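You operate a simulated robot arm through the tools that you are given. There is no shell and no other tool. Be economical: measure what you need, move in short steps, check, and stop when the job is done.

You run a simulated robot arm. Do the job below in one go: nothing can be reset, and whatever is moved stays where it is left.

Task
Take the lube brush and leave it in the inside of the green tray. Press the zero button three times. Stack the carton marked "TWO" from the steel top on top of the carton labelled "three". Take the end cap and leave it on top of the striped block on the steel top. Take the rubbing pad and leave it in the tube tray. Open the oven lid. Any order will do.

It is judged by the outcome, as a careful person would: the job done as asked, and still so three seconds after it is handed in. It fails if anything else is knocked over, pushed out of place, dropped, spilled or broken. A push-on lid holds only when it is set on centred and level and pressed home; a screw cap is set on level and turned clockwise until tight.

Robot
A 6-joint arm with a fingered hand on a trunk, on a base that drives. Base frame: it is fixed to the floor where the robot stands at the start and does not move with it; the origin is under the middle of the robot, x ahead of it, y to its left, z up. Readings come in m, degrees, newtons and seconds.
With the tool pointing down near the work surface it reaches from about 0.24 to 0.5 m from the robot's upright axis, wherever it stands. Its first joint turns from -166.0 to 166.0 degrees. Places, roughly: end cap (4x4x3 cm) [0.5, 1.9, 0.8]; inside of the green tray [1.4, -0.6, 0.8]; lube brush (3x3x13 cm) [0.5, 0.2, 0.8]; oven lid [-11.3, 9, 0.8]; rubbing pad (8x5x5 cm) [0.4, 1.9, 0.8]; striped block [-1.25, 0.5, 1]; tube tray (31x15x9 cm) [0.4, 1.6, 0.8]; zero button [0.3, 0, 0.8]. Payload 2.3 kg.
The tool frame sits at the grasp point between the pads (the TCP): z along the fingers, y along the line on which they close. The tips reach 0.022 m beyond it. The gripper opens to 0.112 m. The gripper's body begins 0.06 m behind the TCP. The gripper is a hand of 3 fingers: y runs from the thumb to the fingers, the wrist lies at [0, 0, -0.218] in the tool frame, and closing takes about 1.5 s.
Orientation is that of the tool frame in the base frame, as a unit quaternion [x, y, z, w]. With the fingers straight down and closing along the base's y, the tool's x points along the base's -x, its y along +y and its z along -z.

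Tools
- The arm moves only by the tool play_rows. Its argument "series" is a list of rows, each a list of 6 numbers: the shift along the tool's x, y, z in m, then the turn, a rotation vector about the tool's x, y, z in degrees. In form: [[x, y, z, rx, ry, rz], ...]. A call has 1 to 20 rows; each row shifts and turns the commanded pose from where the row before left it, along the tool's axes as they then stand. "gripper" is the closure in counts, from 0 (fully open) to 255 (shut), set as the call begins (left out, the last holds). A row lasts 0.2 s, in which the tool goes at most 0.05 m and 8.6 degrees; a call with a longer step from one row to the next is refused whole, and so is a gripper value outside its range. Where a pose cannot be reached the arm comes as near as it can. A force on the tool above 40 N (or 10 N above the force at the start of the call, whichever is more), or a blocked arm, ends the call early, and 0.2 s more pass. The fingers move at their own pace (about 0.072 m/s each) and stop on an object; they squeeze with about 26 N. The grip force told is the motor's: it shows also when the fingers shut on nothing. Time passes only in rows, and 0.2 s behind the last, so rows that do not move let the fingers close. It gives the time, the measured TCP pose, the force on the tool (base axes), the opening and the grip force at its end, in the units of the frame above (readings bear some noise), with the torque about the TCP (base axes, N m) and any sound that the robot's microphone picked up.
- Cameras (640 x 400 px; columns grow to the right, rows downward): "scene" is now at [0.0054, 0.13, 1.5304]; the picture's right is [-0.12, -0.99, 0.00], its down [-0.80, 0.09, -0.60] and it looks along [0.59, -0.07, -0.80] (base axes); focal length 249 px, centre (320, 200). "wrist" rides on the gripper at [0.066, 0.003, -0.08] in the tool frame; the picture's right is [-0.05, 1.00, 0.00], its down [-0.77, -0.04, -0.64] and it looks along [-0.64, -0.03, 0.77] (tool axes); focal length 275 px, centre (320, 200). There is no depth. A picture from a camera that has moved, and an enlarged one, comes with that camera's place and axes in the base frame and with its lens. The place of the scene camera against the robot may be out by one fixed shift of up to 0.018 m in any direction.
- capture(camera): a new picture of that camera. The clock stands still meanwhile.
- lift_body(by): slides the trunk up (or, below 0, down) by that many m; the arm and the scene camera ride with it, the base frame stays. It gives what a move gives, with no picture.
- base_move(legs): drives the robot by 1 to 6 legs, each [ahead, left, turn to the left] in m, m and degrees, along the robot's own axes; the way and the turn of a leg run together, so that a leg with both is an arc; at most 1.5 m and 180 degrees a leg. The arm and the cameras ride along, it lands a little off, and it stops where it bumps. It gives what a move gives.
- finger_targets(finger1, finger2, thumb_bend): sets how far each is bent, from 0 (flat) to 100 (curled in); at 30 the hand is open as for a grip, at 70 the pads meet at the TCP. One left out holds its place. A second passes; each finger stops where it meets its share of the squeeze, and holds until it gets a number again. A gripper value or a shape takes the hand back. It gives what a move gives, with no picture; readings hold the bend of each and the force on the fingers (four entries, about 0 where the hand has none), thumb and palm.
- set_grasp(shape): the hand has 3 fingers and takes this shape, open, in about a second: jaw (thumb against the fingers, like two jaws); tri (thumb and two fingers); tip (a fingertip pinch); poke (one finger out to press); point (the index stretched); flat (the hand flat); cup (the hand cupped); fist (a fist). The gripper value then closes the fingers along that shape, each until it touches; the sizes above hold for jaw. It gives what a move gives, with no picture.
- aim_head(pan, tilt): turns the head with the scene camera to pan (to the left, within 155 degrees either way) and tilt (down, from -29 to 69), counted from straight ahead of the robot. It gives what a move gives.
- enlarge(camera, box): a new picture of the part [left, top, right, bottom] of that camera's present view, enlarged. The clock stands still meanwhile.
- sign_off(): hands the job in; it is judged then, once.

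Work in short steps. Places have to be worked out from the pictures, the camera data and where the tool is seen: move nearer, look again, correct. Check each grasp and each placing, and mend what went wrong. You have 165 turns and 108 pictures in all, those below and enlarged ones among them. Open the gripper and draw the arm clear of the work before you hand the job in, unless the task says otherwise.

The tools are called after ">>>" by a JSON object that holds its "method" and its "body". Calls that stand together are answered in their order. play_rows: Moves the arm, as the interface text tells. Its arguments: {"type":"object","properties":{"series":{"type":"array"},"gripper":{"type":"number"}},"required":["series"]} The other tools are called the same way: lift_body (by) slides the trunk up or down; set_grasp (shape) gives the hand a shape; finger_targets (finger1, finger2, thumb_bend) moves the fingers one by one; base_move (legs) drives the base; aim_head (pan, tilt) turns the head that bears the scene camera; capture (camera) takes a picture; enlarge (camera, box) takes an enlarged picture of a part of a camera's view; sign_off () hands the job in.

At the start:

```text
t: 0.0
eef_pos: [0.2875, -0.0418, 1.1572]
tcp_rot: [0.0, 1.0, 0.0, 0.001]
contact_force: [0.0, -0.6, -0.7]
wrist_torque: [0.04, 0.0, 0.03]
opening: 0.1117
gripper_force: 0.0
shape: jaw
bend: [30.0, 30.0, 30.0]
finger forces: [0.0, 0.0, 0.1, 0.0, 0.0, 0.0]
trunk travel left (down, up): [-0.45, 0.14]
robot x, y, heading: [0.0008, -0.0012, 0.2]
head pan, tilt: [-6.7, 53.4]
```

scene: 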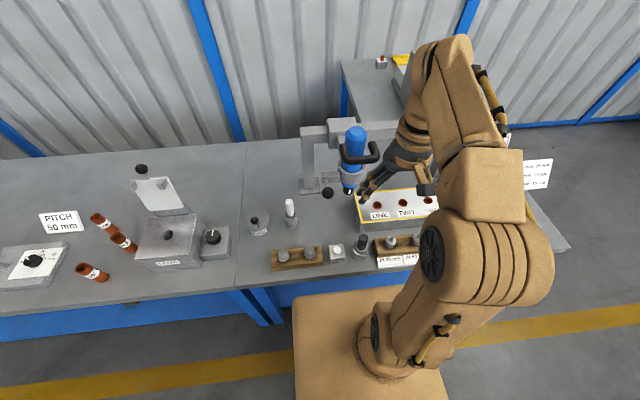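
wrist: 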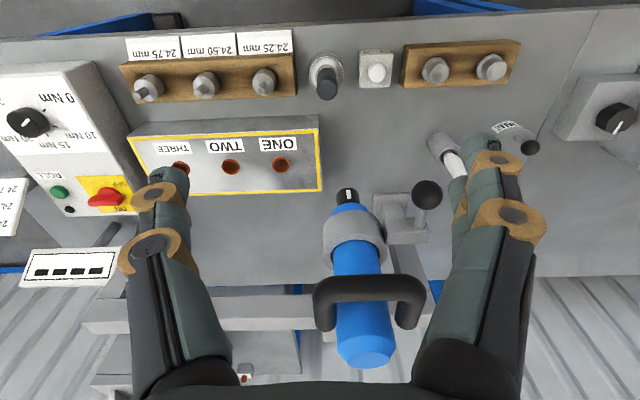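

The wrist view shows the bench close by; I enlarge both views to identify the zero button and the lube brush.

>>> {"method": "enlarge", "body": {"camera": "wrist", "box": [280, 20, 600, 220]}}

>>> {"method": "enlarge", "body": {"camera": "scene", "box": [200, 150, 440, 300]}}

```text
2.00 times, centred on (440, 120) of wrist
camera zoom: at [0.2192, -0.0392, 1.2384], right [0.05, 1.0, 0.0], down [0.77, -0.04, 0.64], along [0.64, -0.03, -0.77], focal length 551 px, centre (80, 360)
```

zoom: 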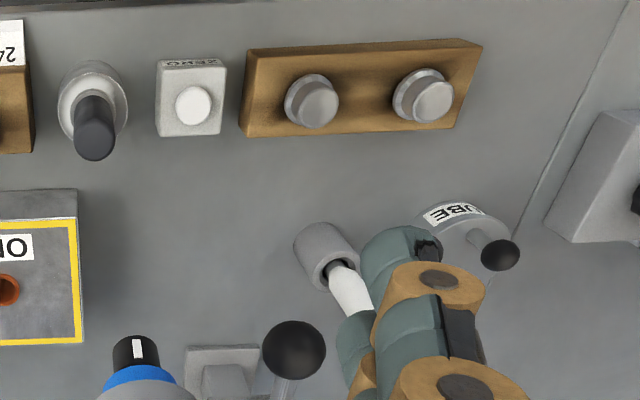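

```text
2.67 times, centred on (320, 225) of scene
camera zoom: at [0.0054, 0.13, 1.5304], right [-0.12, -0.99, 0.0], down [-0.8, 0.09, -0.6], along [0.59, -0.07, -0.8], focal length 664 px, centre (320, 133)
```

zoom: 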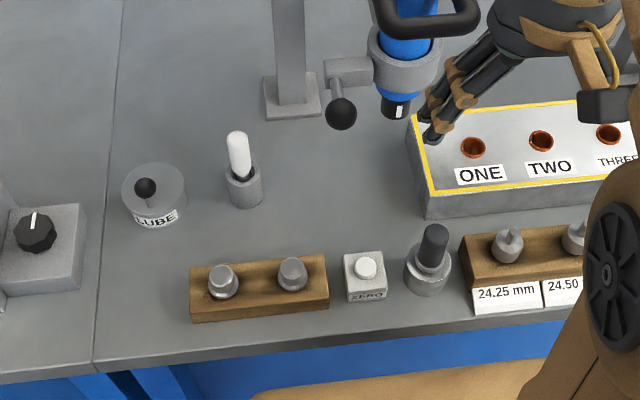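

The white-handled item at about (0.46, 0.17) is likely the brush and the white button at (0.34, 0.04) the zero button. I move over for a closer look.

>>> {"method": "play_rows", "body": {"series": [[0, 0.04, 0.02, 0, 0, 0], [0, 0.04, 0.025, 0, 0, 0], [0, 0.04, 0.025, 0, 0, 0], [0, 0.04, 0.025, 0, 0, 0], [0, 0.0, 0, 0, 0, 0]]}}

>>> {"method": "capture", "body": {"camera": "wrist"}}

>>> {"method": "set_grasp", "body": {"shape": "poke"}}

>>> {"method": "capture", "body": {"camera": "wrist"}}

```text
t: 1.2
eef_pos: [0.2851, 0.1174, 1.0616]
tcp_rot: [0.0, 1.0, 0.001, 0.0]
contact_force: [0.3, -0.7, 0.1]
wrist_torque: [-0.01, -0.01, 0.01]
opening: 0.1119
gripper_force: 0.0
shape: jaw
bend: [30.0, 30.0, 30.0]
finger forces: [0.0, 0.1, 0.1, 0.0, 0.1, 0.0]
trunk travel left (down, up): [-0.45, 0.14]
robot x, y, heading: [-0.0012, 0.0029, -0.1]
head pan, tilt: [-6.7, 53.4]
```

```text
103 pictures are left
camera wrist: at [0.2176, 0.1199, 1.1429], right [0.05, 1.0, 0.0], down [0.77, -0.04, 0.64], along [0.64, -0.03, -0.77], focal length 275 px, centre (320, 200)
```

wrist: 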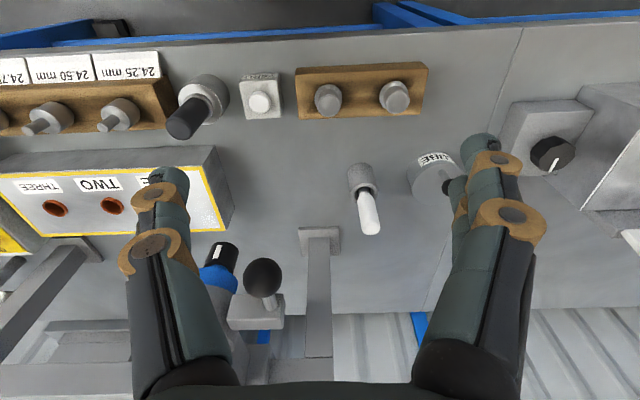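

```text
t: 2.1
eef_pos: [0.285, 0.1172, 1.0622]
tcp_rot: [0.0, 1.0, -0.001, 0.0]
contact_force: [0.3, 0.3, -0.7]
wrist_torque: [-0.02, 0.01, 0.0]
opening: 0.0
gripper_force: 0.1
shape: poke
bend: [100.0, 100.0, 46.0]
finger forces: [0.1, 0.0, 0.0, 0.1, 0.0, 0.0]
trunk travel left (down, up): [-0.45, 0.14]
robot x, y, heading: [-0.0011, 0.0029, -0.0]
head pan, tilt: [-6.7, 53.4]
```

```text
102 pictures are left
camera wrist: at [0.2179, 0.1199, 1.1431], right [0.05, 1.0, 0.0], down [0.77, -0.04, 0.64], along [0.64, -0.03, -0.77], focal length 275 px, centre (320, 200)
```

wrist: 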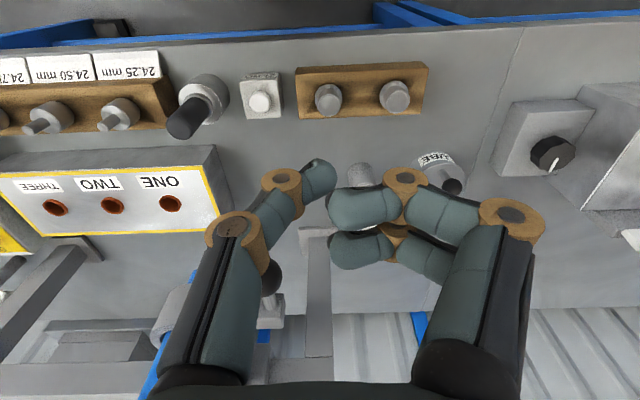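

The poke shape puts the thumb tip on the tool axis. Button top triangulates to about (0.339, 0.040, 0.802); I go over it with the hand tilted back, clear of the black ball knob.

>>> {"method": "play_rows", "body": {"series": [[-0.009, -0.014, 0.02, 4, -7, 0], [-0.009, -0.014, 0.02, 4, -7, 0], [-0.009, -0.014, 0.02, 4, -7, 0], [0, 0, 0, 0, 0, 0]]}}

>>> {"method": "capture", "body": {"camera": "wrist"}}

```text
t: 3.1
eef_pos: [0.32, 0.071, 1.0094]
tcp_rot: [0.001, 0.978, -0.104, 0.183]
contact_force: [0.2, 0.6, -0.3]
wrist_torque: [-0.01, 0.04, 0.0]
opening: 0.0
gripper_force: 0.0
shape: poke
bend: [100.0, 100.0, 46.0]
finger forces: [0.1, 0.1, 0.0, 0.0, 0.0, 0.0]
trunk travel left (down, up): [-0.45, 0.14]
robot x, y, heading: [0.0003, 0.0013, -0.0]
head pan, tilt: [-6.7, 53.4]
```

```text
101 pictures are left
camera wrist: at [0.2287, 0.0877, 1.0593], right [0.08, 0.98, -0.19], down [0.49, 0.12, 0.86], along [0.87, -0.16, -0.47], focal length 275 px, centre (320, 200)
```

wrist: 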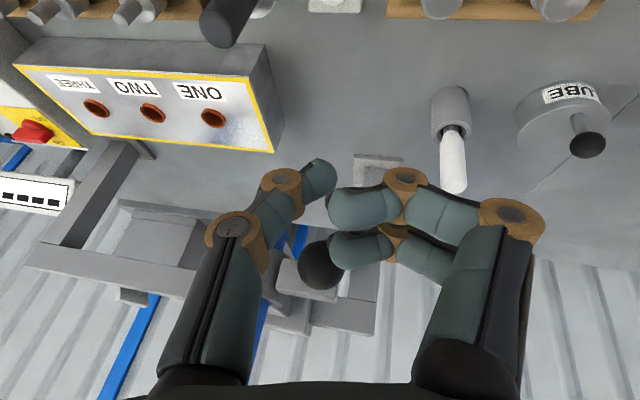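

Now descend to hover about 4 cm above the button, then check with the scene camera.

>>> {"method": "play_rows", "body": {"series": [[0.011, 0.0018, 0.036, 0, 0, 0], [0.011, 0.0018, 0.036, 0, 0, 0], [0.011, 0.0018, 0.036, 0, 0, 0], [0.011, 0.0018, 0.036, 0, 0, 0], [0, 0, 0, 0, 0, 0]]}}

>>> {"method": "enlarge", "body": {"camera": "scene", "box": [250, 160, 410, 260]}}

>>> {"method": "capture", "body": {"camera": "wrist"}}

```text
t: 4.3
eef_pos: [0.33, 0.0492, 0.86]
tcp_rot: [0.001, 0.978, -0.104, 0.181]
contact_force: [0.4, 0.8, -0.5]
wrist_torque: [0.0, 0.02, -0.02]
opening: 0.0002
gripper_force: 0.0
shape: poke
bend: [100.0, 100.0, 46.0]
finger forces: [0.1, 0.1, 0.0, 0.0, 0.0, 0.0]
trunk travel left (down, up): [-0.45, 0.14]
robot x, y, heading: [-0.0036, -0.0024, -0.1]
head pan, tilt: [-6.7, 53.4]
```

```text
4.00 times, centred on (330, 210) of scene
camera zoom: at [0.0051, 0.1299, 1.5304], right [-0.12, -0.99, 0.0], down [-0.8, 0.09, -0.6], along [0.59, -0.07, -0.8], focal length 996 px, centre (280, 160)
```

zoom: 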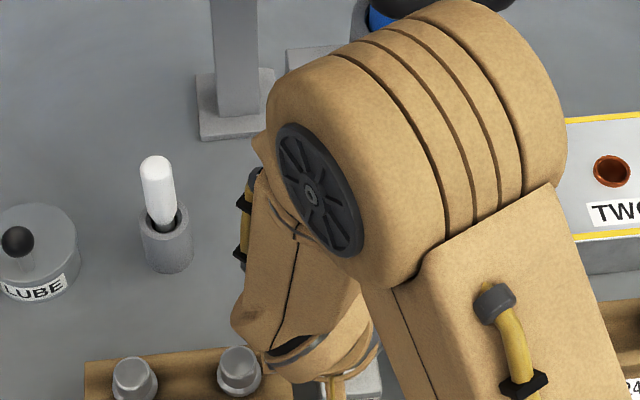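

```text
99 pictures are left
camera wrist: at [0.2387, 0.065, 0.9106], right [0.08, 0.98, -0.19], down [0.49, 0.12, 0.86], along [0.87, -0.16, -0.47], focal length 275 px, centre (320, 200)
```

wrist: 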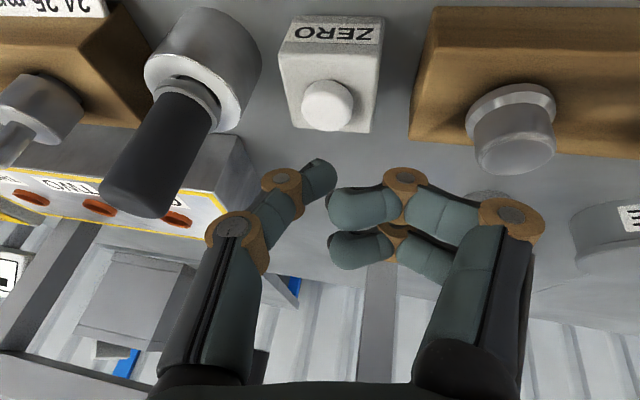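

The thumb tip is lined up over the button (tip ≈ (0.338, 0.042, 0.84)). I lower to just above it, then press in small steps.

>>> {"method": "play_rows", "body": {"series": [[0.0061, 0.0035, 0.0155, 0, 0, 0], [0.0061, 0.0025, 0.0155, 0, 0, 0], [0, 0, 0, 0, 0, 0], [0.0007, 0.0004, 0.0018, 0, 0, 0], [0.0007, 0.0004, 0.0018, 0, 0, 0], [0.0007, 0.0004, 0.0018, 0, 0, 0], [0, 0, 0, 0, 0, 0]]}}

>>> {"method": "capture", "body": {"camera": "wrist"}}

```text
t: 5.9
eef_pos: [0.3313, 0.0477, 0.8223]
tcp_rot: [0.002, 0.978, -0.103, 0.183]
contact_force: [3.0, -0.6, 13.4]
wrist_torque: [-0.1, -0.11, -0.02]
opening: 0.0
gripper_force: 0.0
shape: poke
bend: [100.0, 100.0, 46.0]
finger forces: [0.0, 0.0, 0.0, 0.0, 13.3, 0.1]
trunk travel left (down, up): [-0.45, 0.14]
robot x, y, heading: [-0.0007, 0.0004, 0.0]
head pan, tilt: [-6.7, 53.4]
heard: click
```

```text
98 pictures are left
camera wrist: at [0.2396, 0.0643, 0.8719], right [0.08, 0.98, -0.19], down [0.49, 0.12, 0.86], along [0.87, -0.16, -0.47], focal length 275 px, centre (320, 200)
```

wrist: 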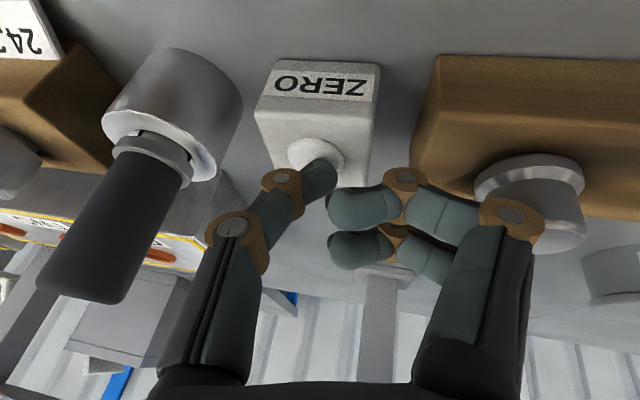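

A click was heard: one press done. I lift 1 cm and repeat the same press.

>>> {"method": "play_rows", "body": {"series": [[-0.0036, -0.002, -0.0091, 0, 0, 0], [0, 0, 0, 0, 0, 0], [0.0036, 0.002, 0.0091, 0, 0, 0], [0, 0, 0, 0, 0, 0]]}}

>>> {"method": "play_rows", "body": {"series": [[-0.0036, -0.002, -0.0091, 0, 0, 0], [0, 0, 0, 0, 0, 0]]}}

```text
t: 6.9
eef_pos: [0.3304, 0.0489, 0.8206]
tcp_rot: [0.001, 0.978, -0.103, 0.184]
contact_force: [2.3, -0.6, 13.8]
wrist_torque: [-0.04, -0.09, 0.0]
opening: 0.0001
gripper_force: 0.1
shape: poke
bend: [100.0, 100.0, 46.0]
finger forces: [0.0, 0.0, 0.0, 0.0, 14.1, 0.0]
trunk travel left (down, up): [-0.45, 0.14]
robot x, y, heading: [-0.0008, 0.001, -0.2]
head pan, tilt: [-6.7, 53.4]
heard: click
```

```text
t: 7.5
eef_pos: [0.3306, 0.0487, 0.8303]
tcp_rot: [-0.001, 0.978, -0.104, 0.182]
contact_force: [0.6, -0.2, -0.3]
wrist_torque: [0.0, -0.01, 0.0]
opening: 0.0
gripper_force: 0.1
shape: poke
bend: [100.0, 100.0, 46.0]
finger forces: [0.0, 0.1, 0.0, 0.1, 0.1, 0.0]
trunk travel left (down, up): [-0.45, 0.14]
robot x, y, heading: [0.0021, -0.0042, -0.2]
head pan, tilt: [-6.7, 53.4]
```

Second click heard, button released. Third press, then rise clear.

>>> {"method": "play_rows", "body": {"series": [[0.0036, 0.002, 0.0091, 0, 0, 0], [0, 0, 0, 0, 0, 0]]}}

>>> {"method": "play_rows", "body": {"series": [[-0.0107, -0.006, -0.027, 0, 0, 0], [-0.0143, -0.008, -0.0365, 0, 0, 0], [-0.0143, -0.008, -0.0365, 0, 0, 0], [0, 0, 0, 0, 0, 0]]}}

```text
t: 8.1
eef_pos: [0.3316, 0.0483, 0.8217]
tcp_rot: [0.001, 0.978, -0.103, 0.183]
contact_force: [3.5, -0.7, 14.7]
wrist_torque: [-0.06, -0.13, 0.02]
opening: 0.0
gripper_force: 0.1
shape: poke
bend: [100.0, 100.0, 46.0]
finger forces: [0.0, 0.0, 0.0, 0.0, 14.8, 0.0]
trunk travel left (down, up): [-0.45, 0.14]
robot x, y, heading: [0.0025, 0.001, 0.1]
head pan, tilt: [-6.7, 53.4]
heard: click
```

```text
t: 9.1
eef_pos: [0.3308, 0.051, 0.9294]
tcp_rot: [0.0, 0.978, -0.103, 0.183]
contact_force: [0.0, -0.4, 0.1]
wrist_torque: [0.03, -0.04, 0.02]
opening: 0.0
gripper_force: 0.1
shape: poke
bend: [100.0, 100.0, 46.0]
finger forces: [0.0, 0.0, 0.1, 0.0, 0.0, 0.0]
trunk travel left (down, up): [-0.45, 0.14]
robot x, y, heading: [-0.0017, -0.0005, 0.1]
head pan, tilt: [-6.7, 53.4]
```

Three clicks: the button is done. I rise, restore the upright tool, open to jaw and shift the base left so the brush is within reach.

>>> {"method": "play_rows", "body": {"series": [[0.0, 0, -0.04, -4, 7, 0], [0.0, 0, -0.04, -4, 7, 0], [0, 0, -0.04, -4, 7, 0], [0, 0, 0, 0, 0, 0]]}}

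>>> {"method": "set_grasp", "body": {"shape": "jaw"}}

>>> {"method": "base_move", "body": {"legs": [[0, 0.14, 0]]}}

>>> {"method": "capture", "body": {"camera": "wrist"}}

```text
t: 10.1
eef_pos: [0.3035, 0.0657, 1.0438]
tcp_rot: [0.001, 1.0, 0.0, 0.0]
contact_force: [0.2, 0.7, -0.4]
wrist_torque: [0.02, 0.0, 0.0]
opening: 0.0
gripper_force: 0.1
shape: poke
bend: [100.0, 100.0, 46.0]
finger forces: [0.0, 0.0, 0.0, 0.0, 0.0, 0.0]
trunk travel left (down, up): [-0.45, 0.14]
robot x, y, heading: [0.0004, -0.0014, 0.1]
head pan, tilt: [-6.7, 53.4]
```

```text
t: 11.0
eef_pos: [0.3024, 0.0651, 1.0431]
tcp_rot: [0.0, 1.0, 0.001, 0.0]
contact_force: [-0.1, 0.5, -0.2]
wrist_torque: [0.02, -0.04, 0.01]
opening: 0.112
gripper_force: 0.0
shape: jaw
bend: [30.0, 30.0, 30.0]
finger forces: [0.1, 0.1, 0.1, 0.0, 0.0, 0.0]
trunk travel left (down, up): [-0.45, 0.14]
robot x, y, heading: [-0.0034, -0.0014, 0.0]
head pan, tilt: [-6.7, 53.4]
```

```text
t: 12.3
eef_pos: [0.3033, 0.2057, 1.0442]
tcp_rot: [0.0, 1.0, 0.0, -0.001]
contact_force: [1.1, 0.5, 0.3]
wrist_torque: [-0.03, 0.0, 0.03]
opening: 0.1118
gripper_force: 0.2
shape: jaw
bend: [30.0, 30.0, 30.0]
finger forces: [0.1, 0.0, 0.0, 0.0, 0.0, 0.1]
trunk travel left (down, up): [-0.45, 0.14]
robot x, y, heading: [0.0022, 0.138, 0.0]
head pan, tilt: [-6.7, 53.4]
```

```text
97 pictures are left
camera wrist: at [0.2346, 0.2084, 1.1249], right [0.05, 1.0, 0.0], down [0.77, -0.04, 0.64], along [0.64, -0.03, -0.77], focal length 275 px, centre (320, 200)
```

wrist: 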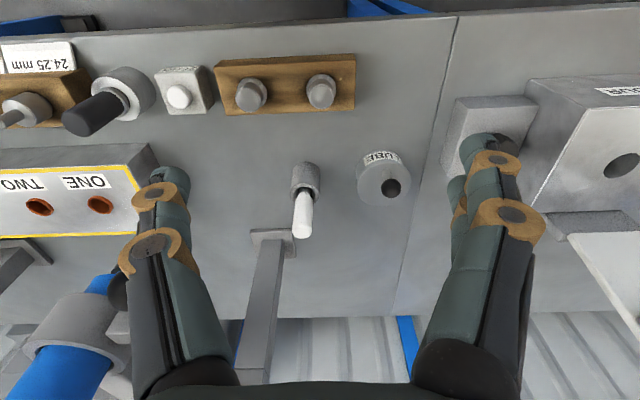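

Brush handle estimated at (0.467, 0.176), top z ≈ 0.90. I move above it with the fingers half closed.

>>> {"method": "play_rows", "body": {"series": [[-0.041, -0.0075, 0, 0, 0, 0], [-0.041, -0.0075, 0, 0, 0, 0], [-0.041, -0.0075, 0, 0, 0, 0], [-0.041, -0.0075, 0, 0, 0, 0], [0, 0, 0.04, 0, 0, 0], [0, 0, 0, 0, 0, 0]], "gripper": 80}}

>>> {"method": "capture", "body": {"camera": "wrist"}}

>>> {"method": "capture", "body": {"camera": "scene"}}

```text
t: 13.7
eef_pos: [0.4692, 0.1768, 1.0034]
tcp_rot: [0.0, 1.0, 0.0, 0.0]
contact_force: [-0.2, 0.4, 0.7]
wrist_torque: [0.0, 0.04, -0.03]
opening: 0.0772
gripper_force: 0.1
shape: jaw
bend: [68.0, 68.0, 65.0]
finger forces: [0.0, 0.1, 0.0, 0.0, 0.1, 0.0]
trunk travel left (down, up): [-0.45, 0.14]
robot x, y, heading: [-0.0008, 0.1352, 0.1]
head pan, tilt: [-6.7, 53.4]
```

```text
96 pictures are left
camera wrist: at [0.402, 0.1797, 1.0849], right [0.05, 1.0, 0.0], down [0.77, -0.04, 0.64], along [0.64, -0.03, -0.77], focal length 275 px, centre (320, 200)
```

wrist: 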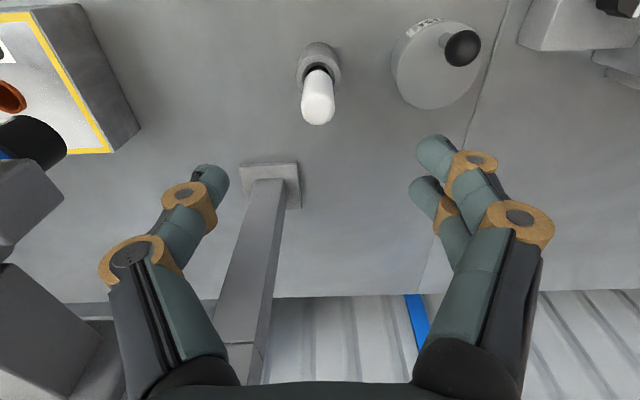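

```text
95 pictures are left
camera scene: at [0.0058, 0.2695, 1.5304], right [-0.12, -0.99, 0.0], down [-0.8, 0.09, -0.6], along [0.59, -0.07, -0.8], focal length 249 px, centre (320, 200)
```

scene: 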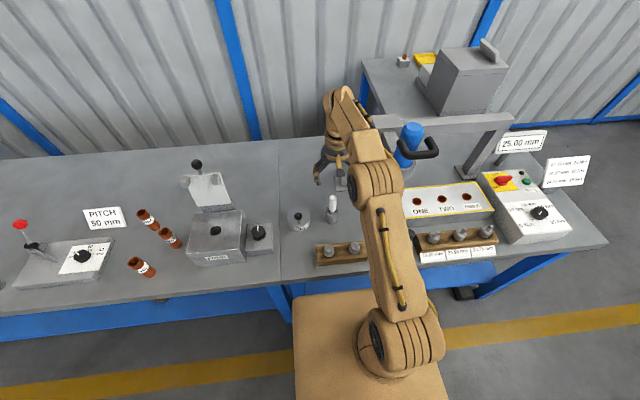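

The handle is directly below the grip centre. Descend and close on it.

>>> {"method": "play_rows", "body": {"series": [[0, 0, 0.035, 0, 0, 0], [0, 0, 0.035, 0, 0, 0], [0, 0, 0.035, 0, 0, 0], [0, 0, 0.025, 0, 0, 0], [0, 0, 0, 0, 0, 0]]}}

>>> {"method": "play_rows", "body": {"series": [[0, 0, 0, 0, 0, 0], [0, 0, 0, 0, 0, 0], [0, 0, 0, 0, 0, 0], [0, 0, 0, 0, 0, 0], [0, 0, 0, 0, 0, 0], [0, 0, 0, 0, 0, 0]], "gripper": 255}}

>>> {"method": "capture", "body": {"camera": "wrist"}}

```text
t: 14.9
eef_pos: [0.4662, 0.1756, 0.8738]
tcp_rot: [0.001, 1.0, 0.0, 0.0]
contact_force: [-0.5, 0.7, -0.5]
wrist_torque: [-0.02, -0.03, -0.02]
opening: 0.0771
gripper_force: 0.0
shape: jaw
bend: [68.0, 68.0, 65.0]
finger forces: [0.0, 0.0, 0.0, 0.0, 0.0, 0.0]
trunk travel left (down, up): [-0.45, 0.14]
robot x, y, heading: [-0.0006, 0.141, -0.2]
head pan, tilt: [-6.7, 53.4]
```

```text
t: 16.3
eef_pos: [0.4662, 0.1774, 0.8738]
tcp_rot: [-0.001, 1.0, 0.0, 0.0]
contact_force: [-1.0, 0.7, 0.1]
wrist_torque: [0.0, 0.01, 0.0]
opening: 0.0001
gripper_force: 26.0
shape: jaw
bend: [67.0, 73.0, 76.0]
finger forces: [0.0, 0.1, 0.1, 0.1, 0.0, 0.0]
trunk travel left (down, up): [-0.45, 0.14]
robot x, y, heading: [0.0016, 0.1431, -0.0]
head pan, tilt: [-6.7, 53.4]
```

```text
94 pictures are left
camera wrist: at [0.3988, 0.1792, 0.9556], right [0.05, 1.0, 0.0], down [0.77, -0.04, 0.64], along [0.64, -0.03, -0.77], focal length 275 px, centre (320, 200)
```

wrist: 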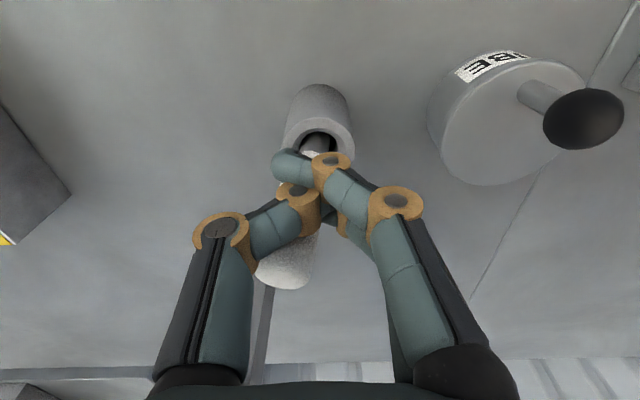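

The readings say closed on nothing, yet the handle is between the fingers; I look closer.

>>> {"method": "enlarge", "body": {"camera": "wrist", "box": [200, 60, 440, 300]}}

>>> {"method": "enlarge", "body": {"camera": "scene", "box": [270, 130, 400, 230]}}

```text
1.67 times, centred on (320, 180) of wrist
camera zoom: at [0.3988, 0.1792, 0.9556], right [0.05, 1.0, 0.0], down [0.77, -0.04, 0.64], along [0.64, -0.03, -0.77], focal length 459 px, centre (320, 233)
```

zoom: 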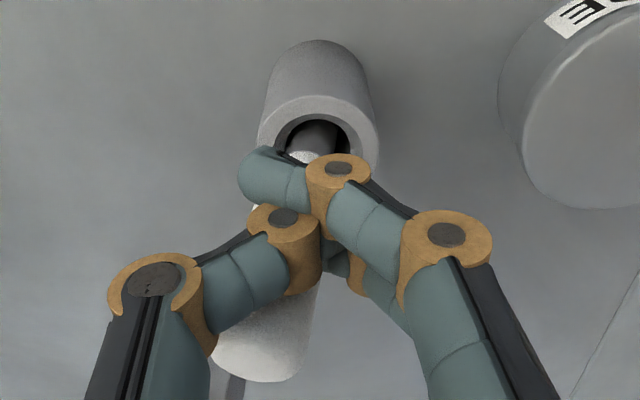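

```text
4.00 times, centred on (335, 180) of scene
camera zoom: at [0.0053, 0.2696, 1.5304], right [-0.12, -0.99, 0.0], down [-0.8, 0.09, -0.6], along [0.59, -0.07, -0.8], focal length 996 px, centre (260, 280)
```

zoom: 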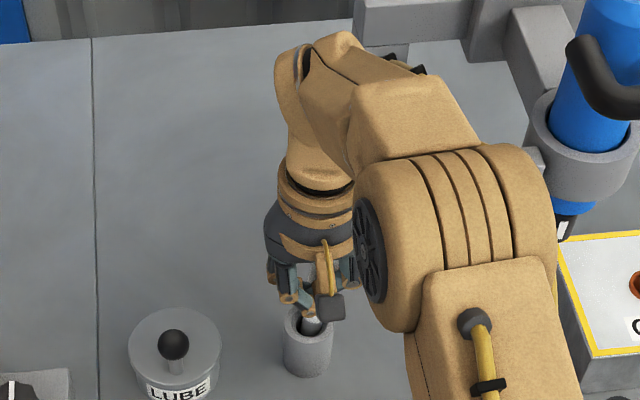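

The handle slipped behind the near finger rather than being gripped. I open again and re-measure.

>>> {"method": "play_rows", "body": {"series": [[0, 0, 0, 0, 0, 0], [0, 0, 0, 0, 0, 0], [0, 0, 0, 0, 0, 0], [0, 0, 0, 0, 0, 0], [0, 0, 0, 0, 0, 0]], "gripper": 60}}

>>> {"method": "capture", "body": {"camera": "wrist"}}

```text
t: 17.5
eef_pos: [0.4649, 0.1771, 0.8729]
tcp_rot: [0.0, 1.0, 0.0, 0.0]
contact_force: [0.8, 0.2, -0.6]
wrist_torque: [0.0, 0.02, 0.0]
opening: 0.0852
gripper_force: 0.0
shape: jaw
bend: [63.0, 63.0, 59.0]
finger forces: [0.0, 0.1, 0.0, 0.0, 0.1, 0.0]
trunk travel left (down, up): [-0.45, 0.14]
robot x, y, heading: [-0.0024, 0.1403, -0.1]
head pan, tilt: [-6.7, 53.4]
```

```text
91 pictures are left
camera wrist: at [0.3988, 0.179, 0.9555], right [0.05, 1.0, 0.0], down [0.77, -0.04, 0.64], along [0.64, -0.03, -0.77], focal length 275 px, centre (320, 200)
```

wrist: 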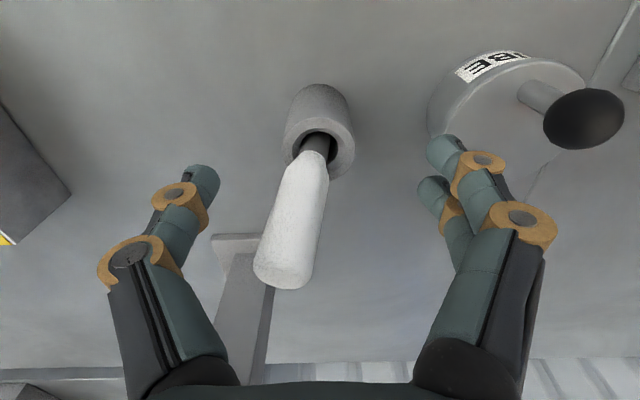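

The brush leans slightly away; its handle is at x ≈ 0.478, y ≈ 0.167, so I was about 12 mm short. Shift and close again.

>>> {"method": "play_rows", "body": {"series": [[-0.013, -0.009, 0.004, 0, 0, 0], [0, 0, 0, 0, 0, 0]]}}

>>> {"method": "play_rows", "body": {"series": [[0, 0, 0, 0, 0, 0], [0, 0, 0, 0, 0, 0], [0, 0, 0, 0, 0, 0], [0, 0, 0, 0, 0, 0], [0, 0, 0, 0, 0, 0], [0, 0, 0, 0, 0, 0]], "gripper": 255}}

>>> {"method": "capture", "body": {"camera": "wrist"}}

```text
t: 18.1
eef_pos: [0.4789, 0.1656, 0.8702]
tcp_rot: [0.001, 1.0, 0.0, 0.0]
contact_force: [-0.2, 0.0, -0.4]
wrist_torque: [0.04, 0.01, 0.0]
opening: 0.0857
gripper_force: 0.1
shape: jaw
bend: [63.0, 63.0, 59.0]
finger forces: [0.0, 0.1, 0.1, 0.0, 0.0, 0.0]
trunk travel left (down, up): [-0.45, 0.14]
robot x, y, heading: [-0.0011, 0.1406, 0.1]
head pan, tilt: [-6.7, 53.4]
```

```text
t: 19.5
eef_pos: [0.4789, 0.1682, 0.8692]
tcp_rot: [0.0, 1.0, 0.0, 0.0]
contact_force: [-2.1, 0.6, -0.2]
wrist_torque: [0.05, 0.01, 0.01]
opening: 0.0059
gripper_force: 25.8
shape: jaw
bend: [64.0, 72.0, 71.0]
finger forces: [0.0, 14.7, 0.1, 0.1, 20.1, 0.1]
trunk travel left (down, up): [-0.45, 0.14]
robot x, y, heading: [0.0012, 0.1347, 0.2]
head pan, tilt: [-6.7, 53.4]
```

```text
90 pictures are left
camera wrist: at [0.4112, 0.1694, 0.9513], right [0.05, 1.0, 0.0], down [0.77, -0.04, 0.64], along [0.64, -0.03, -0.77], focal length 275 px, centre (320, 200)
```

wrist: 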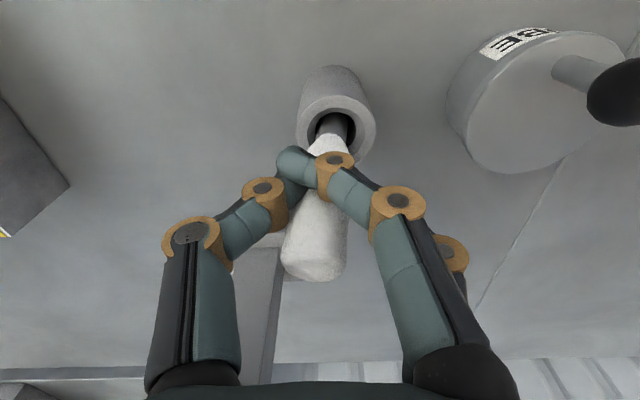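

Held only by one finger and thumb; the handle is still about 1 cm farther. I open, shift further and close again.

>>> {"method": "play_rows", "body": {"series": [[0, 0, 0, 0, 0, 0], [0, 0, 0, 0, 0, 0], [0, 0, 0, 0, 0, 0], [0, 0, 0, 0, 0, 0], [-0.01, 0, 0, 0, 0, 0], [0, 0, 0, 0, 0, 0]], "gripper": 60}}

>>> {"method": "capture", "body": {"camera": "wrist"}}

```text
t: 20.9
eef_pos: [0.4889, 0.1673, 0.8692]
tcp_rot: [0.0, 1.0, 0.0, 0.0]
contact_force: [-0.6, -0.1, -0.5]
wrist_torque: [0.0, 0.0, -0.03]
opening: 0.0855
gripper_force: 0.0
shape: jaw
bend: [63.0, 63.0, 59.0]
finger forces: [0.1, 0.0, 0.1, 0.0, 0.1, 0.0]
trunk travel left (down, up): [-0.45, 0.14]
robot x, y, heading: [-0.001, 0.1394, 0.0]
head pan, tilt: [-6.7, 53.4]
```

```text
89 pictures are left
camera wrist: at [0.4213, 0.1693, 0.9508], right [0.05, 1.0, 0.0], down [0.77, -0.04, 0.64], along [0.64, -0.03, -0.77], focal length 275 px, centre (320, 200)
```

wrist: 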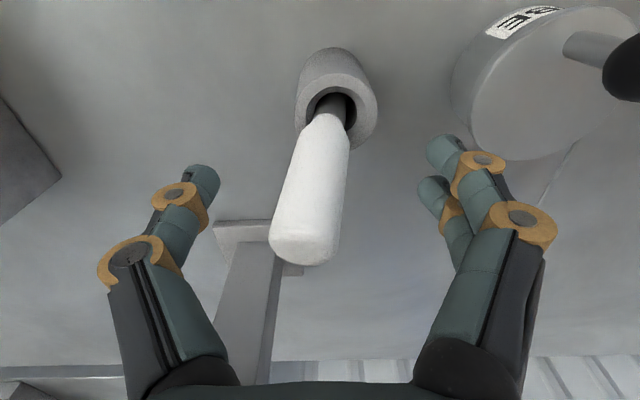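

The handle now sits at the grip centre (image centre, right depth). Close.

>>> {"method": "play_rows", "body": {"series": [[0, 0, 0, 0, 0, 0], [0, 0, 0, 0, 0, 0], [0, 0, 0, 0, 0, 0], [0, 0, 0, 0, 0, 0], [0, 0, 0, 0, 0, 0], [0, 0, 0, 0, 0, 0]], "gripper": 255}}

>>> {"method": "capture", "body": {"camera": "wrist"}}

```text
t: 22.3
eef_pos: [0.4889, 0.1677, 0.8708]
tcp_rot: [-0.001, 1.0, 0.0, -0.001]
contact_force: [-0.5, 1.0, 0.3]
wrist_torque: [0.08, 0.06, 0.02]
opening: 0.0156
gripper_force: 25.6
shape: jaw
bend: [72.0, 73.0, 70.0]
finger forces: [13.0, 12.5, 0.1, 0.1, 22.7, 0.0]
trunk travel left (down, up): [-0.45, 0.14]
robot x, y, heading: [-0.0031, 0.1372, -0.2]
head pan, tilt: [-6.7, 53.4]
```

```text
88 pictures are left
camera wrist: at [0.4213, 0.1696, 0.9508], right [0.05, 1.0, 0.0], down [0.77, -0.04, 0.64], along [0.64, -0.03, -0.77], focal length 275 px, centre (320, 200)
```

wrist: 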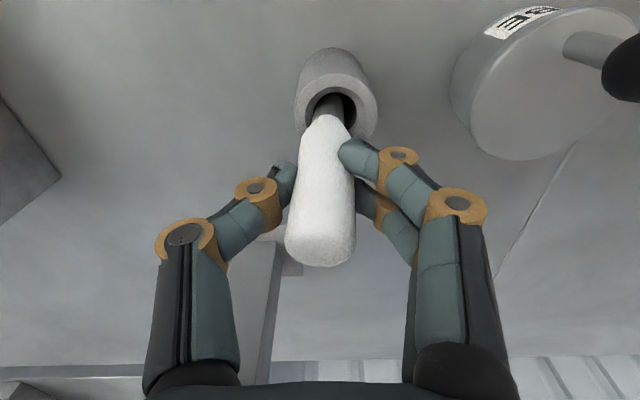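

Firm three-finger grip. Lift straight up.

>>> {"method": "play_rows", "body": {"series": [[0, 0, -0.02, 0, 0, 0], [0, 0, -0.03, 0, 0, 0], [0, 0, -0.04, 0, 0, 0], [0, 0, -0.04, 0, 0, 0], [0, 0, 0, 0, 0, 0]]}}

>>> {"method": "capture", "body": {"camera": "wrist"}}

>>> {"method": "aim_head", "body": {"pan": -35, "tilt": 35}}

>>> {"method": "capture", "body": {"camera": "scene"}}

```text
t: 23.5
eef_pos: [0.4864, 0.1653, 0.9979]
tcp_rot: [0.0, 1.0, 0.001, 0.001]
contact_force: [-0.4, 0.2, -0.4]
wrist_torque: [-0.01, -0.02, -0.01]
opening: 0.0152
gripper_force: 26.3
shape: jaw
bend: [72.0, 73.0, 71.0]
finger forces: [13.6, 14.1, 0.0, 0.0, 22.9, 0.0]
trunk travel left (down, up): [-0.45, 0.14]
robot x, y, heading: [0.0003, 0.1395, -0.1]
head pan, tilt: [-6.7, 53.4]
```

```text
87 pictures are left
camera wrist: at [0.4192, 0.1688, 1.0795], right [0.05, 1.0, 0.0], down [0.77, -0.04, 0.64], along [0.64, -0.03, -0.77], focal length 275 px, centre (320, 200)
```

wrist: 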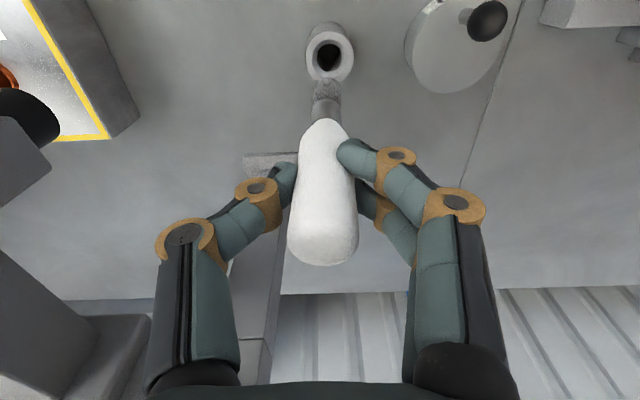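

```text
t: 24.5
eef_pos: [0.4869, 0.1671, 0.9979]
tcp_rot: [0.001, 1.0, 0.001, 0.001]
contact_force: [-0.4, 0.3, 0.1]
wrist_torque: [0.0, 0.04, -0.02]
opening: 0.0154
gripper_force: 26.2
shape: jaw
bend: [72.0, 73.0, 71.0]
finger forces: [13.7, 14.1, 0.1, 0.0, 22.9, 0.0]
trunk travel left (down, up): [-0.45, 0.14]
robot x, y, heading: [0.0016, 0.137, -0.1]
head pan, tilt: [-35.0, 35.0]
```

```text
86 pictures are left
camera scene: at [0.0045, 0.2277, 1.5566], right [-0.57, -0.82, 0.0], down [-0.47, 0.33, -0.82], along [0.67, -0.47, -0.57], focal length 249 px, centre (320, 200)
```

scene: 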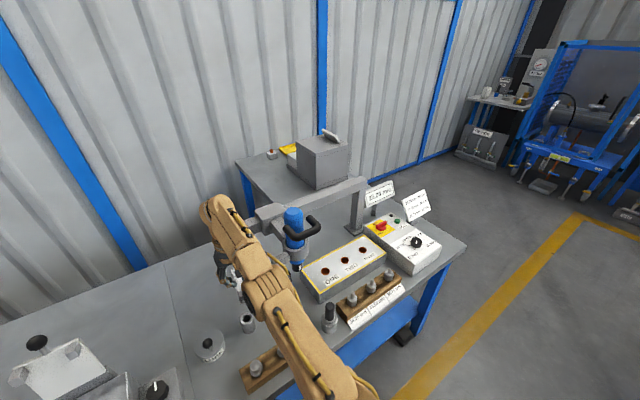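

The brush is out cleanly. The green tray must be on the second table beyond the bench; I retract the arm, back off and go round the bench's right end, then look.

>>> {"method": "play_rows", "body": {"series": [[0.03, 0, -0.04, 0, 0, 0], [0.045, 0, -0.02, 0, 0, 0], [0.045, 0, -0.02, 0, 0, 0], [0.045, 0, 0, 0, 0, 0], [0.03, 0, 0, 0, 0, 0], [0, 0, 0, 0, 0, 0]]}}

>>> {"method": "base_move", "body": {"legs": [[-0.4, 0, 0], [0, -1.49, 0]]}}

>>> {"method": "aim_head", "body": {"pan": 0, "tilt": 25}}

>>> {"method": "capture", "body": {"camera": "scene"}}

```text
t: 25.9
eef_pos: [0.2948, 0.1669, 1.0792]
tcp_rot: [0.0, 1.0, 0.0, 0.0]
contact_force: [-0.2, -0.3, 0.4]
wrist_torque: [-0.01, 0.0, -0.01]
opening: 0.0152
gripper_force: 26.5
shape: jaw
bend: [72.0, 73.0, 71.0]
finger forces: [14.4, 14.7, 0.0, 0.0, 22.8, 0.0]
trunk travel left (down, up): [-0.45, 0.14]
robot x, y, heading: [0.0012, 0.1398, -0.0]
head pan, tilt: [-35.0, 35.0]
```

```text
t: 35.2
eef_pos: [-0.1148, -1.2976, 1.08]
tcp_rot: [0.009, 1.0, 0.0, 0.0]
contact_force: [0.0, -0.1, -1.0]
wrist_torque: [-0.02, 0.0, 0.0]
opening: 0.015
gripper_force: 26.1
shape: jaw
bend: [72.0, 73.0, 71.0]
finger forces: [14.3, 14.7, 0.1, 0.0, 22.7, 0.1]
trunk travel left (down, up): [-0.45, 0.14]
robot x, y, heading: [-0.4104, -1.3197, -1.0]
head pan, tilt: [-35.0, 35.0]
```

```text
t: 36.2
eef_pos: [-0.1145, -1.2982, 1.0806]
tcp_rot: [0.009, 1.0, 0.0, 0.0]
contact_force: [0.6, 0.7, -0.8]
wrist_torque: [-0.03, 0.01, 0.05]
opening: 0.0152
gripper_force: 25.9
shape: jaw
bend: [72.0, 73.0, 71.0]
finger forces: [14.4, 14.7, 0.0, 0.1, 22.8, 0.0]
trunk travel left (down, up): [-0.45, 0.14]
robot x, y, heading: [-0.4116, -1.3205, -1.2]
head pan, tilt: [0.0, 25.0]
```

```text
85 pictures are left
camera scene: at [-0.383, -1.1817, 1.5724], right [-0.02, -1.0, 0.0], down [-0.42, 0.01, -0.91], along [0.91, -0.02, -0.42], focal length 249 px, centre (320, 200)
```

scene: 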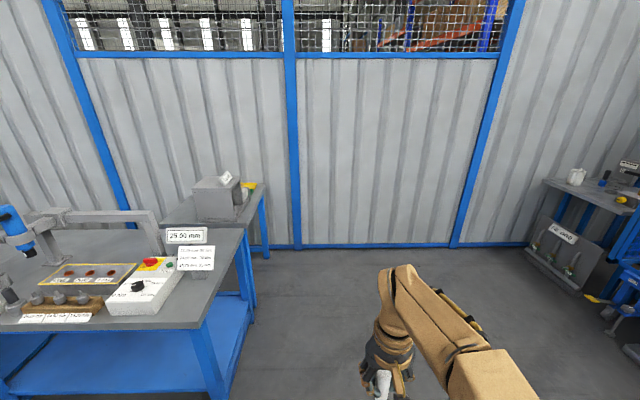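

Floor is clear; table 2 spans about x 1.0–1.7 with right edge y ≈ -0.7, wall at about x 1.8. I drive ahead to x ≈ 1.0 and turn left to face it.

>>> {"method": "base_move", "body": {"legs": [[1.45, 0, 1], [0, 0, 90]]}}

>>> {"method": "aim_head", "body": {"pan": -20, "tilt": 45}}

>>> {"method": "capture", "body": {"camera": "scene"}}

```text
t: 47.2
eef_pos: [0.9943, -1.0291, 1.0801]
tcp_rot: [0.717, -0.697, 0.0, 0.0]
contact_force: [0.7, -0.6, -0.7]
wrist_torque: [0.0, 0.02, 0.02]
opening: 0.0151
gripper_force: 26.0
shape: jaw
bend: [72.0, 73.0, 71.0]
finger forces: [14.2, 14.6, 0.0, 0.1, 22.7, 0.0]
trunk travel left (down, up): [-0.45, 0.14]
robot x, y, heading: [1.028, -1.3242, 91.7]
head pan, tilt: [0.0, 25.0]
```

```text
t: 48.0
eef_pos: [0.9942, -1.0287, 1.0802]
tcp_rot: [0.717, -0.698, -0.001, 0.0]
contact_force: [0.4, -0.3, -0.2]
wrist_torque: [0.03, -0.02, -0.04]
opening: 0.0149
gripper_force: 25.9
shape: jaw
bend: [72.0, 73.0, 71.0]
finger forces: [14.2, 14.7, 0.0, 0.1, 22.7, 0.0]
trunk travel left (down, up): [-0.45, 0.14]
robot x, y, heading: [1.0298, -1.3238, 91.6]
head pan, tilt: [-20.0, 45.0]
```

```text
84 pictures are left
camera scene: at [0.9086, -1.3122, 1.5419], right [0.95, -0.31, 0.0], down [-0.22, -0.67, -0.71], along [0.22, 0.67, -0.71], focal length 249 px, centre (320, 200)
```

scene: 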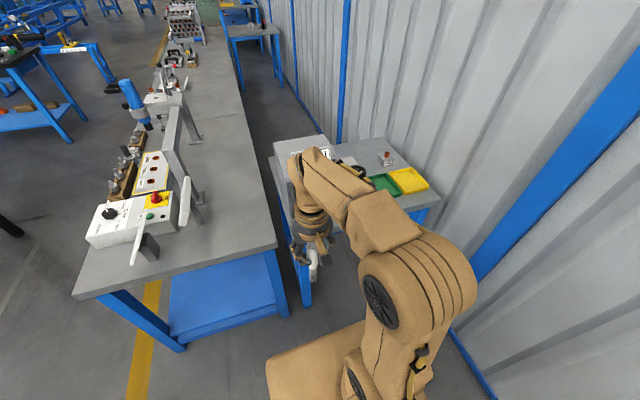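

Green tray seen at about (1.43, -0.58), next to a yellow one. I move sideways to face it and approach the table edge.

>>> {"method": "base_move", "body": {"legs": [[0, -0.38, -1.6], [0.25, 0, 0]]}}

>>> {"method": "aim_head", "body": {"pan": 0, "tilt": 55}}

>>> {"method": "capture", "body": {"camera": "scene"}}

>>> {"method": "capture", "body": {"camera": "wrist"}}

```text
t: 51.9
eef_pos: [1.3846, -0.7625, 1.0808]
tcp_rot: [-0.707, 0.707, 0.0, 0.001]
contact_force: [-0.5, -0.2, -0.4]
wrist_torque: [-0.01, 0.0, -0.01]
opening: 0.0147
gripper_force: 25.7
shape: jaw
bend: [72.0, 73.0, 71.0]
finger forces: [14.2, 14.7, 0.0, 0.0, 22.7, 0.0]
trunk travel left (down, up): [-0.45, 0.14]
robot x, y, heading: [1.4109, -1.0558, 90.0]
head pan, tilt: [-20.0, 45.0]
```

```text
t: 52.8
eef_pos: [1.385, -0.7634, 1.08]
tcp_rot: [0.707, -0.707, 0.0, 0.0]
contact_force: [-0.2, 0.1, -0.9]
wrist_torque: [-0.04, 0.0, -0.01]
opening: 0.015
gripper_force: 26.1
shape: jaw
bend: [72.0, 73.0, 71.0]
finger forces: [14.3, 14.7, 0.0, 0.1, 22.7, 0.0]
trunk travel left (down, up): [-0.45, 0.14]
robot x, y, heading: [1.413, -1.0576, 89.7]
head pan, tilt: [0.0, 55.0]
```

```text
83 pictures are left
camera scene: at [1.2637, -1.0492, 1.5284], right [1.0, 0.0, 0.0], down [0.0, -0.82, -0.57], along [0.0, 0.57, -0.82], focal length 249 px, centre (320, 200)
```

scene: 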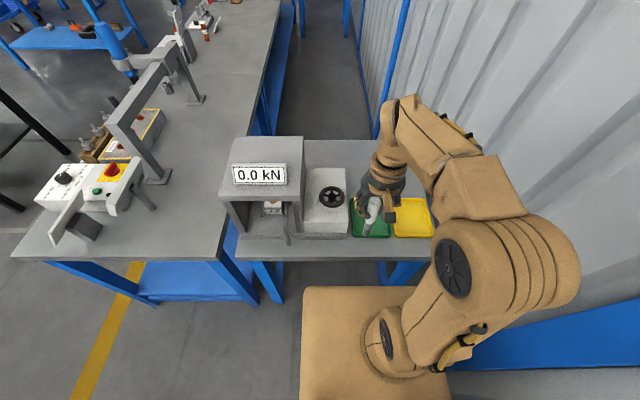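

```text
82 pictures are left
camera wrist: at [1.3808, -0.831, 1.1613], right [-1.0, 0.05, 0.0], down [0.04, 0.77, 0.64], along [0.03, 0.64, -0.77], focal length 275 px, centre (320, 200)
```

wrist: 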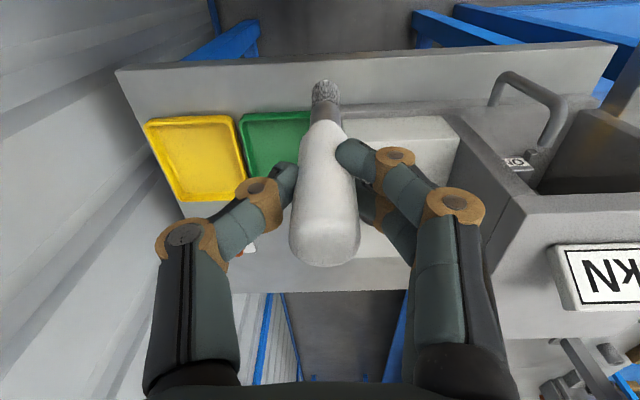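

Brush held well. I zoom on the trays to measure the green one before planning the laying-down.

>>> {"method": "enlarge", "body": {"camera": "scene", "box": [290, 160, 450, 260]}}

>>> {"method": "enlarge", "body": {"camera": "wrist", "box": [130, 70, 530, 320]}}

```text
4.00 times, centred on (370, 210) of scene
camera zoom: at [1.2637, -1.0492, 1.5284], right [1.0, 0.0, 0.0], down [0.0, -0.82, -0.57], along [0.0, 0.57, -0.82], focal length 996 px, centre (120, 160)
```

zoom: 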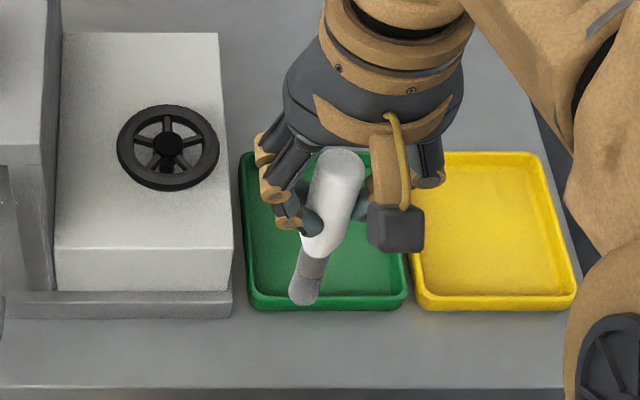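

```text
1.60 times, centred on (330, 195) of wrist
camera zoom: at [1.3808, -0.831, 1.1613], right [-1.0, 0.05, 0.0], down [0.04, 0.77, 0.64], along [0.03, 0.64, -0.77], focal length 440 px, centre (304, 208)
```

zoom: 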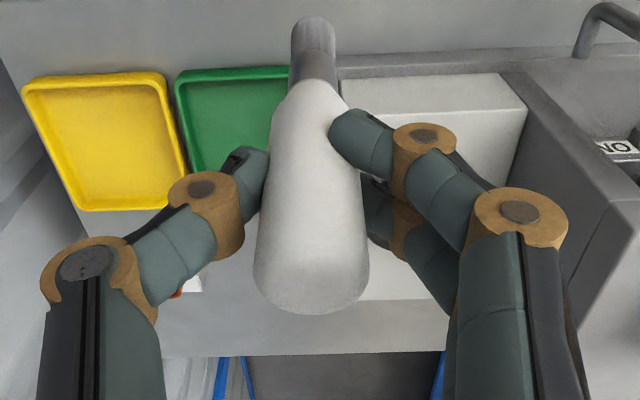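

Green tray: x 1.372–1.499, y -0.677–-0.528, so inside ~11.5 x 14 cm; the 13 cm brush should lie slightly diagonally. I back off 10 cm for arm room, yaw 25° and tilt the brush forward while high.

>>> {"method": "base_move", "body": {"legs": [[-0.1, 0, 0]]}}

>>> {"method": "play_rows", "body": {"series": [[0, 0, 0, 0, 0, -8.3], [0, 0, 0, 0, 0, -8.3], [0, 0, 0, 0, 0, -8.3], [0, 0, 0, 0, -8.25, 0], [0, 0, 0, 0, -8.25, 0], [0, 0, 0, 0, -8.25, 0], [0, 0, 0, 0, -8.25, 0], [0, 0, 0, 0, -8.25, 0], [0, 0, 0, 0, -8.25, 0], [0, 0, 0, 0, -8.25, 0], [0, 0, 0, 0, -8.25, 0], [0, 0, 0, 0, 0, 0]]}}

>>> {"method": "capture", "body": {"camera": "scene"}}

```text
t: 53.9
eef_pos: [1.3857, -0.8658, 1.0806]
tcp_rot: [-0.706, 0.708, 0.001, 0.001]
contact_force: [-0.2, 0.0, 0.2]
wrist_torque: [0.0, -0.01, 0.04]
opening: 0.0152
gripper_force: 25.8
shape: jaw
bend: [72.0, 73.0, 71.0]
finger forces: [14.3, 14.7, 0.0, 0.0, 22.8, 0.1]
trunk travel left (down, up): [-0.45, 0.14]
robot x, y, heading: [1.4134, -1.1548, 90.2]
head pan, tilt: [0.0, 55.0]
```

```text
t: 56.5
eef_pos: [1.3323, -0.8379, 1.1719]
tcp_rot: [0.705, -0.453, -0.459, -0.295]
contact_force: [0.2, 0.7, -0.7]
wrist_torque: [0.01, -0.01, 0.02]
opening: 0.0148
gripper_force: 26.2
shape: jaw
bend: [72.0, 73.0, 71.0]
finger forces: [15.9, 15.4, 0.0, 0.0, 22.6, 0.1]
out of reach, approached as far as the arm can: row 9, 10, 11
trunk travel left (down, up): [-0.45, 0.14]
robot x, y, heading: [1.4131, -1.1626, 89.9]
head pan, tilt: [0.0, 55.0]
```

```text
79 pictures are left
camera scene: at [1.2635, -1.1499, 1.5284], right [1.0, 0.0, 0.0], down [0.0, -0.82, -0.57], along [0.0, 0.57, -0.82], focal length 249 px, centre (320, 200)
```

scene: 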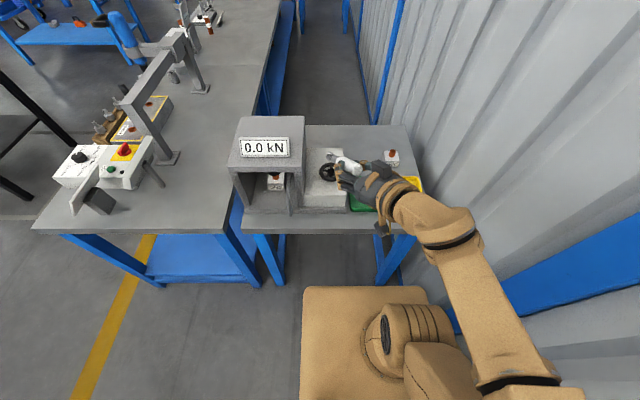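

Orientation is right, only the position drifted for lack of inner reach. I move outward toward a hover above the tray.

>>> {"method": "play_rows", "body": {"series": [[0.0086, -0.0223, 0.0334, 0, 0, 0], [0.0086, -0.0223, 0.0334, 0, 0, 0], [0.0086, -0.0223, 0.0334, 0, 0, 0], [0.0086, -0.0223, 0.0334, 0, 0, 0], [0.0086, -0.0223, 0.0334, 0, 0, 0], [0.0086, -0.0223, 0.0334, 0, 0, 0], [0.0086, -0.0223, 0.0334, 0, 0, 0], [0, 0, 0, 0, 0, 0]]}}

>>> {"method": "enlarge", "body": {"camera": "scene", "box": [290, 130, 490, 255]}}

>>> {"method": "capture", "body": {"camera": "wrist"}}

```text
t: 58.3
eef_pos: [1.3038, -0.6619, 1.1883]
tcp_rot: [0.706, -0.454, -0.457, -0.294]
contact_force: [0.5, 0.4, -1.1]
wrist_torque: [0.01, -0.04, 0.0]
opening: 0.0148
gripper_force: 25.9
shape: jaw
bend: [72.0, 73.0, 71.0]
finger forces: [16.0, 15.3, 0.2, 0.1, 22.5, 0.1]
out of reach, approached as far as the arm can: row 1, 2, 3, 4, 5, 6, 7
trunk travel left (down, up): [-0.45, 0.14]
robot x, y, heading: [1.4099, -1.1625, 90.0]
head pan, tilt: [0.0, 55.0]
```

```text
3.20 times, centred on (390, 192) of scene
camera zoom: at [1.2635, -1.1507, 1.5284], right [1.0, 0.0, 0.0], down [0.0, -0.82, -0.57], along [0.0, 0.57, -0.82], focal length 797 px, centre (96, 224)
```

zoom: 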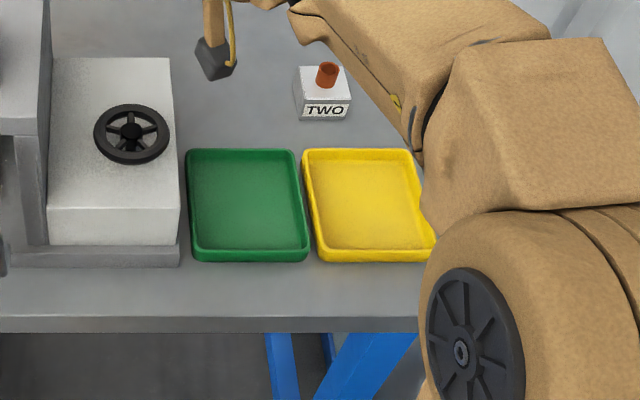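

```text
77 pictures are left
camera wrist: at [1.3411, -0.7557, 1.1634], right [-0.92, -0.4, 0.04], down [0.14, -0.22, 0.96], along [-0.38, 0.89, 0.26], focal length 275 px, centre (320, 200)
```

wrist: 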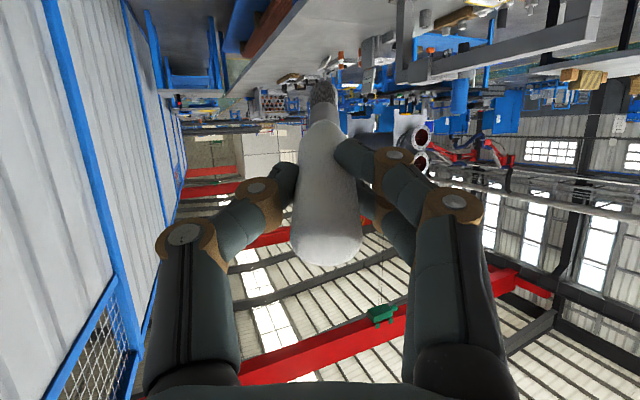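

The arm cannot hold this steep tilt from the present shoulder height. I undo part of the tilt and read the pose.

>>> {"method": "play_rows", "body": {"series": [[0, 0, 0, 0, 8.25, 0], [0, 0, 0, 0, 8.25, 0], [0, 0, 0, 0, 8.25, 0], [0, 0, 0, 0, 0, 0]]}}

```text
t: 59.3
eef_pos: [1.3059, -0.6618, 1.1882]
tcp_rot: [0.788, -0.505, -0.296, -0.19]
contact_force: [-0.2, 0.2, -0.3]
wrist_torque: [0.0, -0.02, 0.0]
opening: 0.0145
gripper_force: 25.9
shape: jaw
bend: [72.0, 73.0, 71.0]
finger forces: [15.7, 15.3, 0.1, 0.1, 22.2, 0.1]
trunk travel left (down, up): [-0.45, 0.14]
robot x, y, heading: [1.4114, -1.1617, 89.7]
head pan, tilt: [0.0, 55.0]
```

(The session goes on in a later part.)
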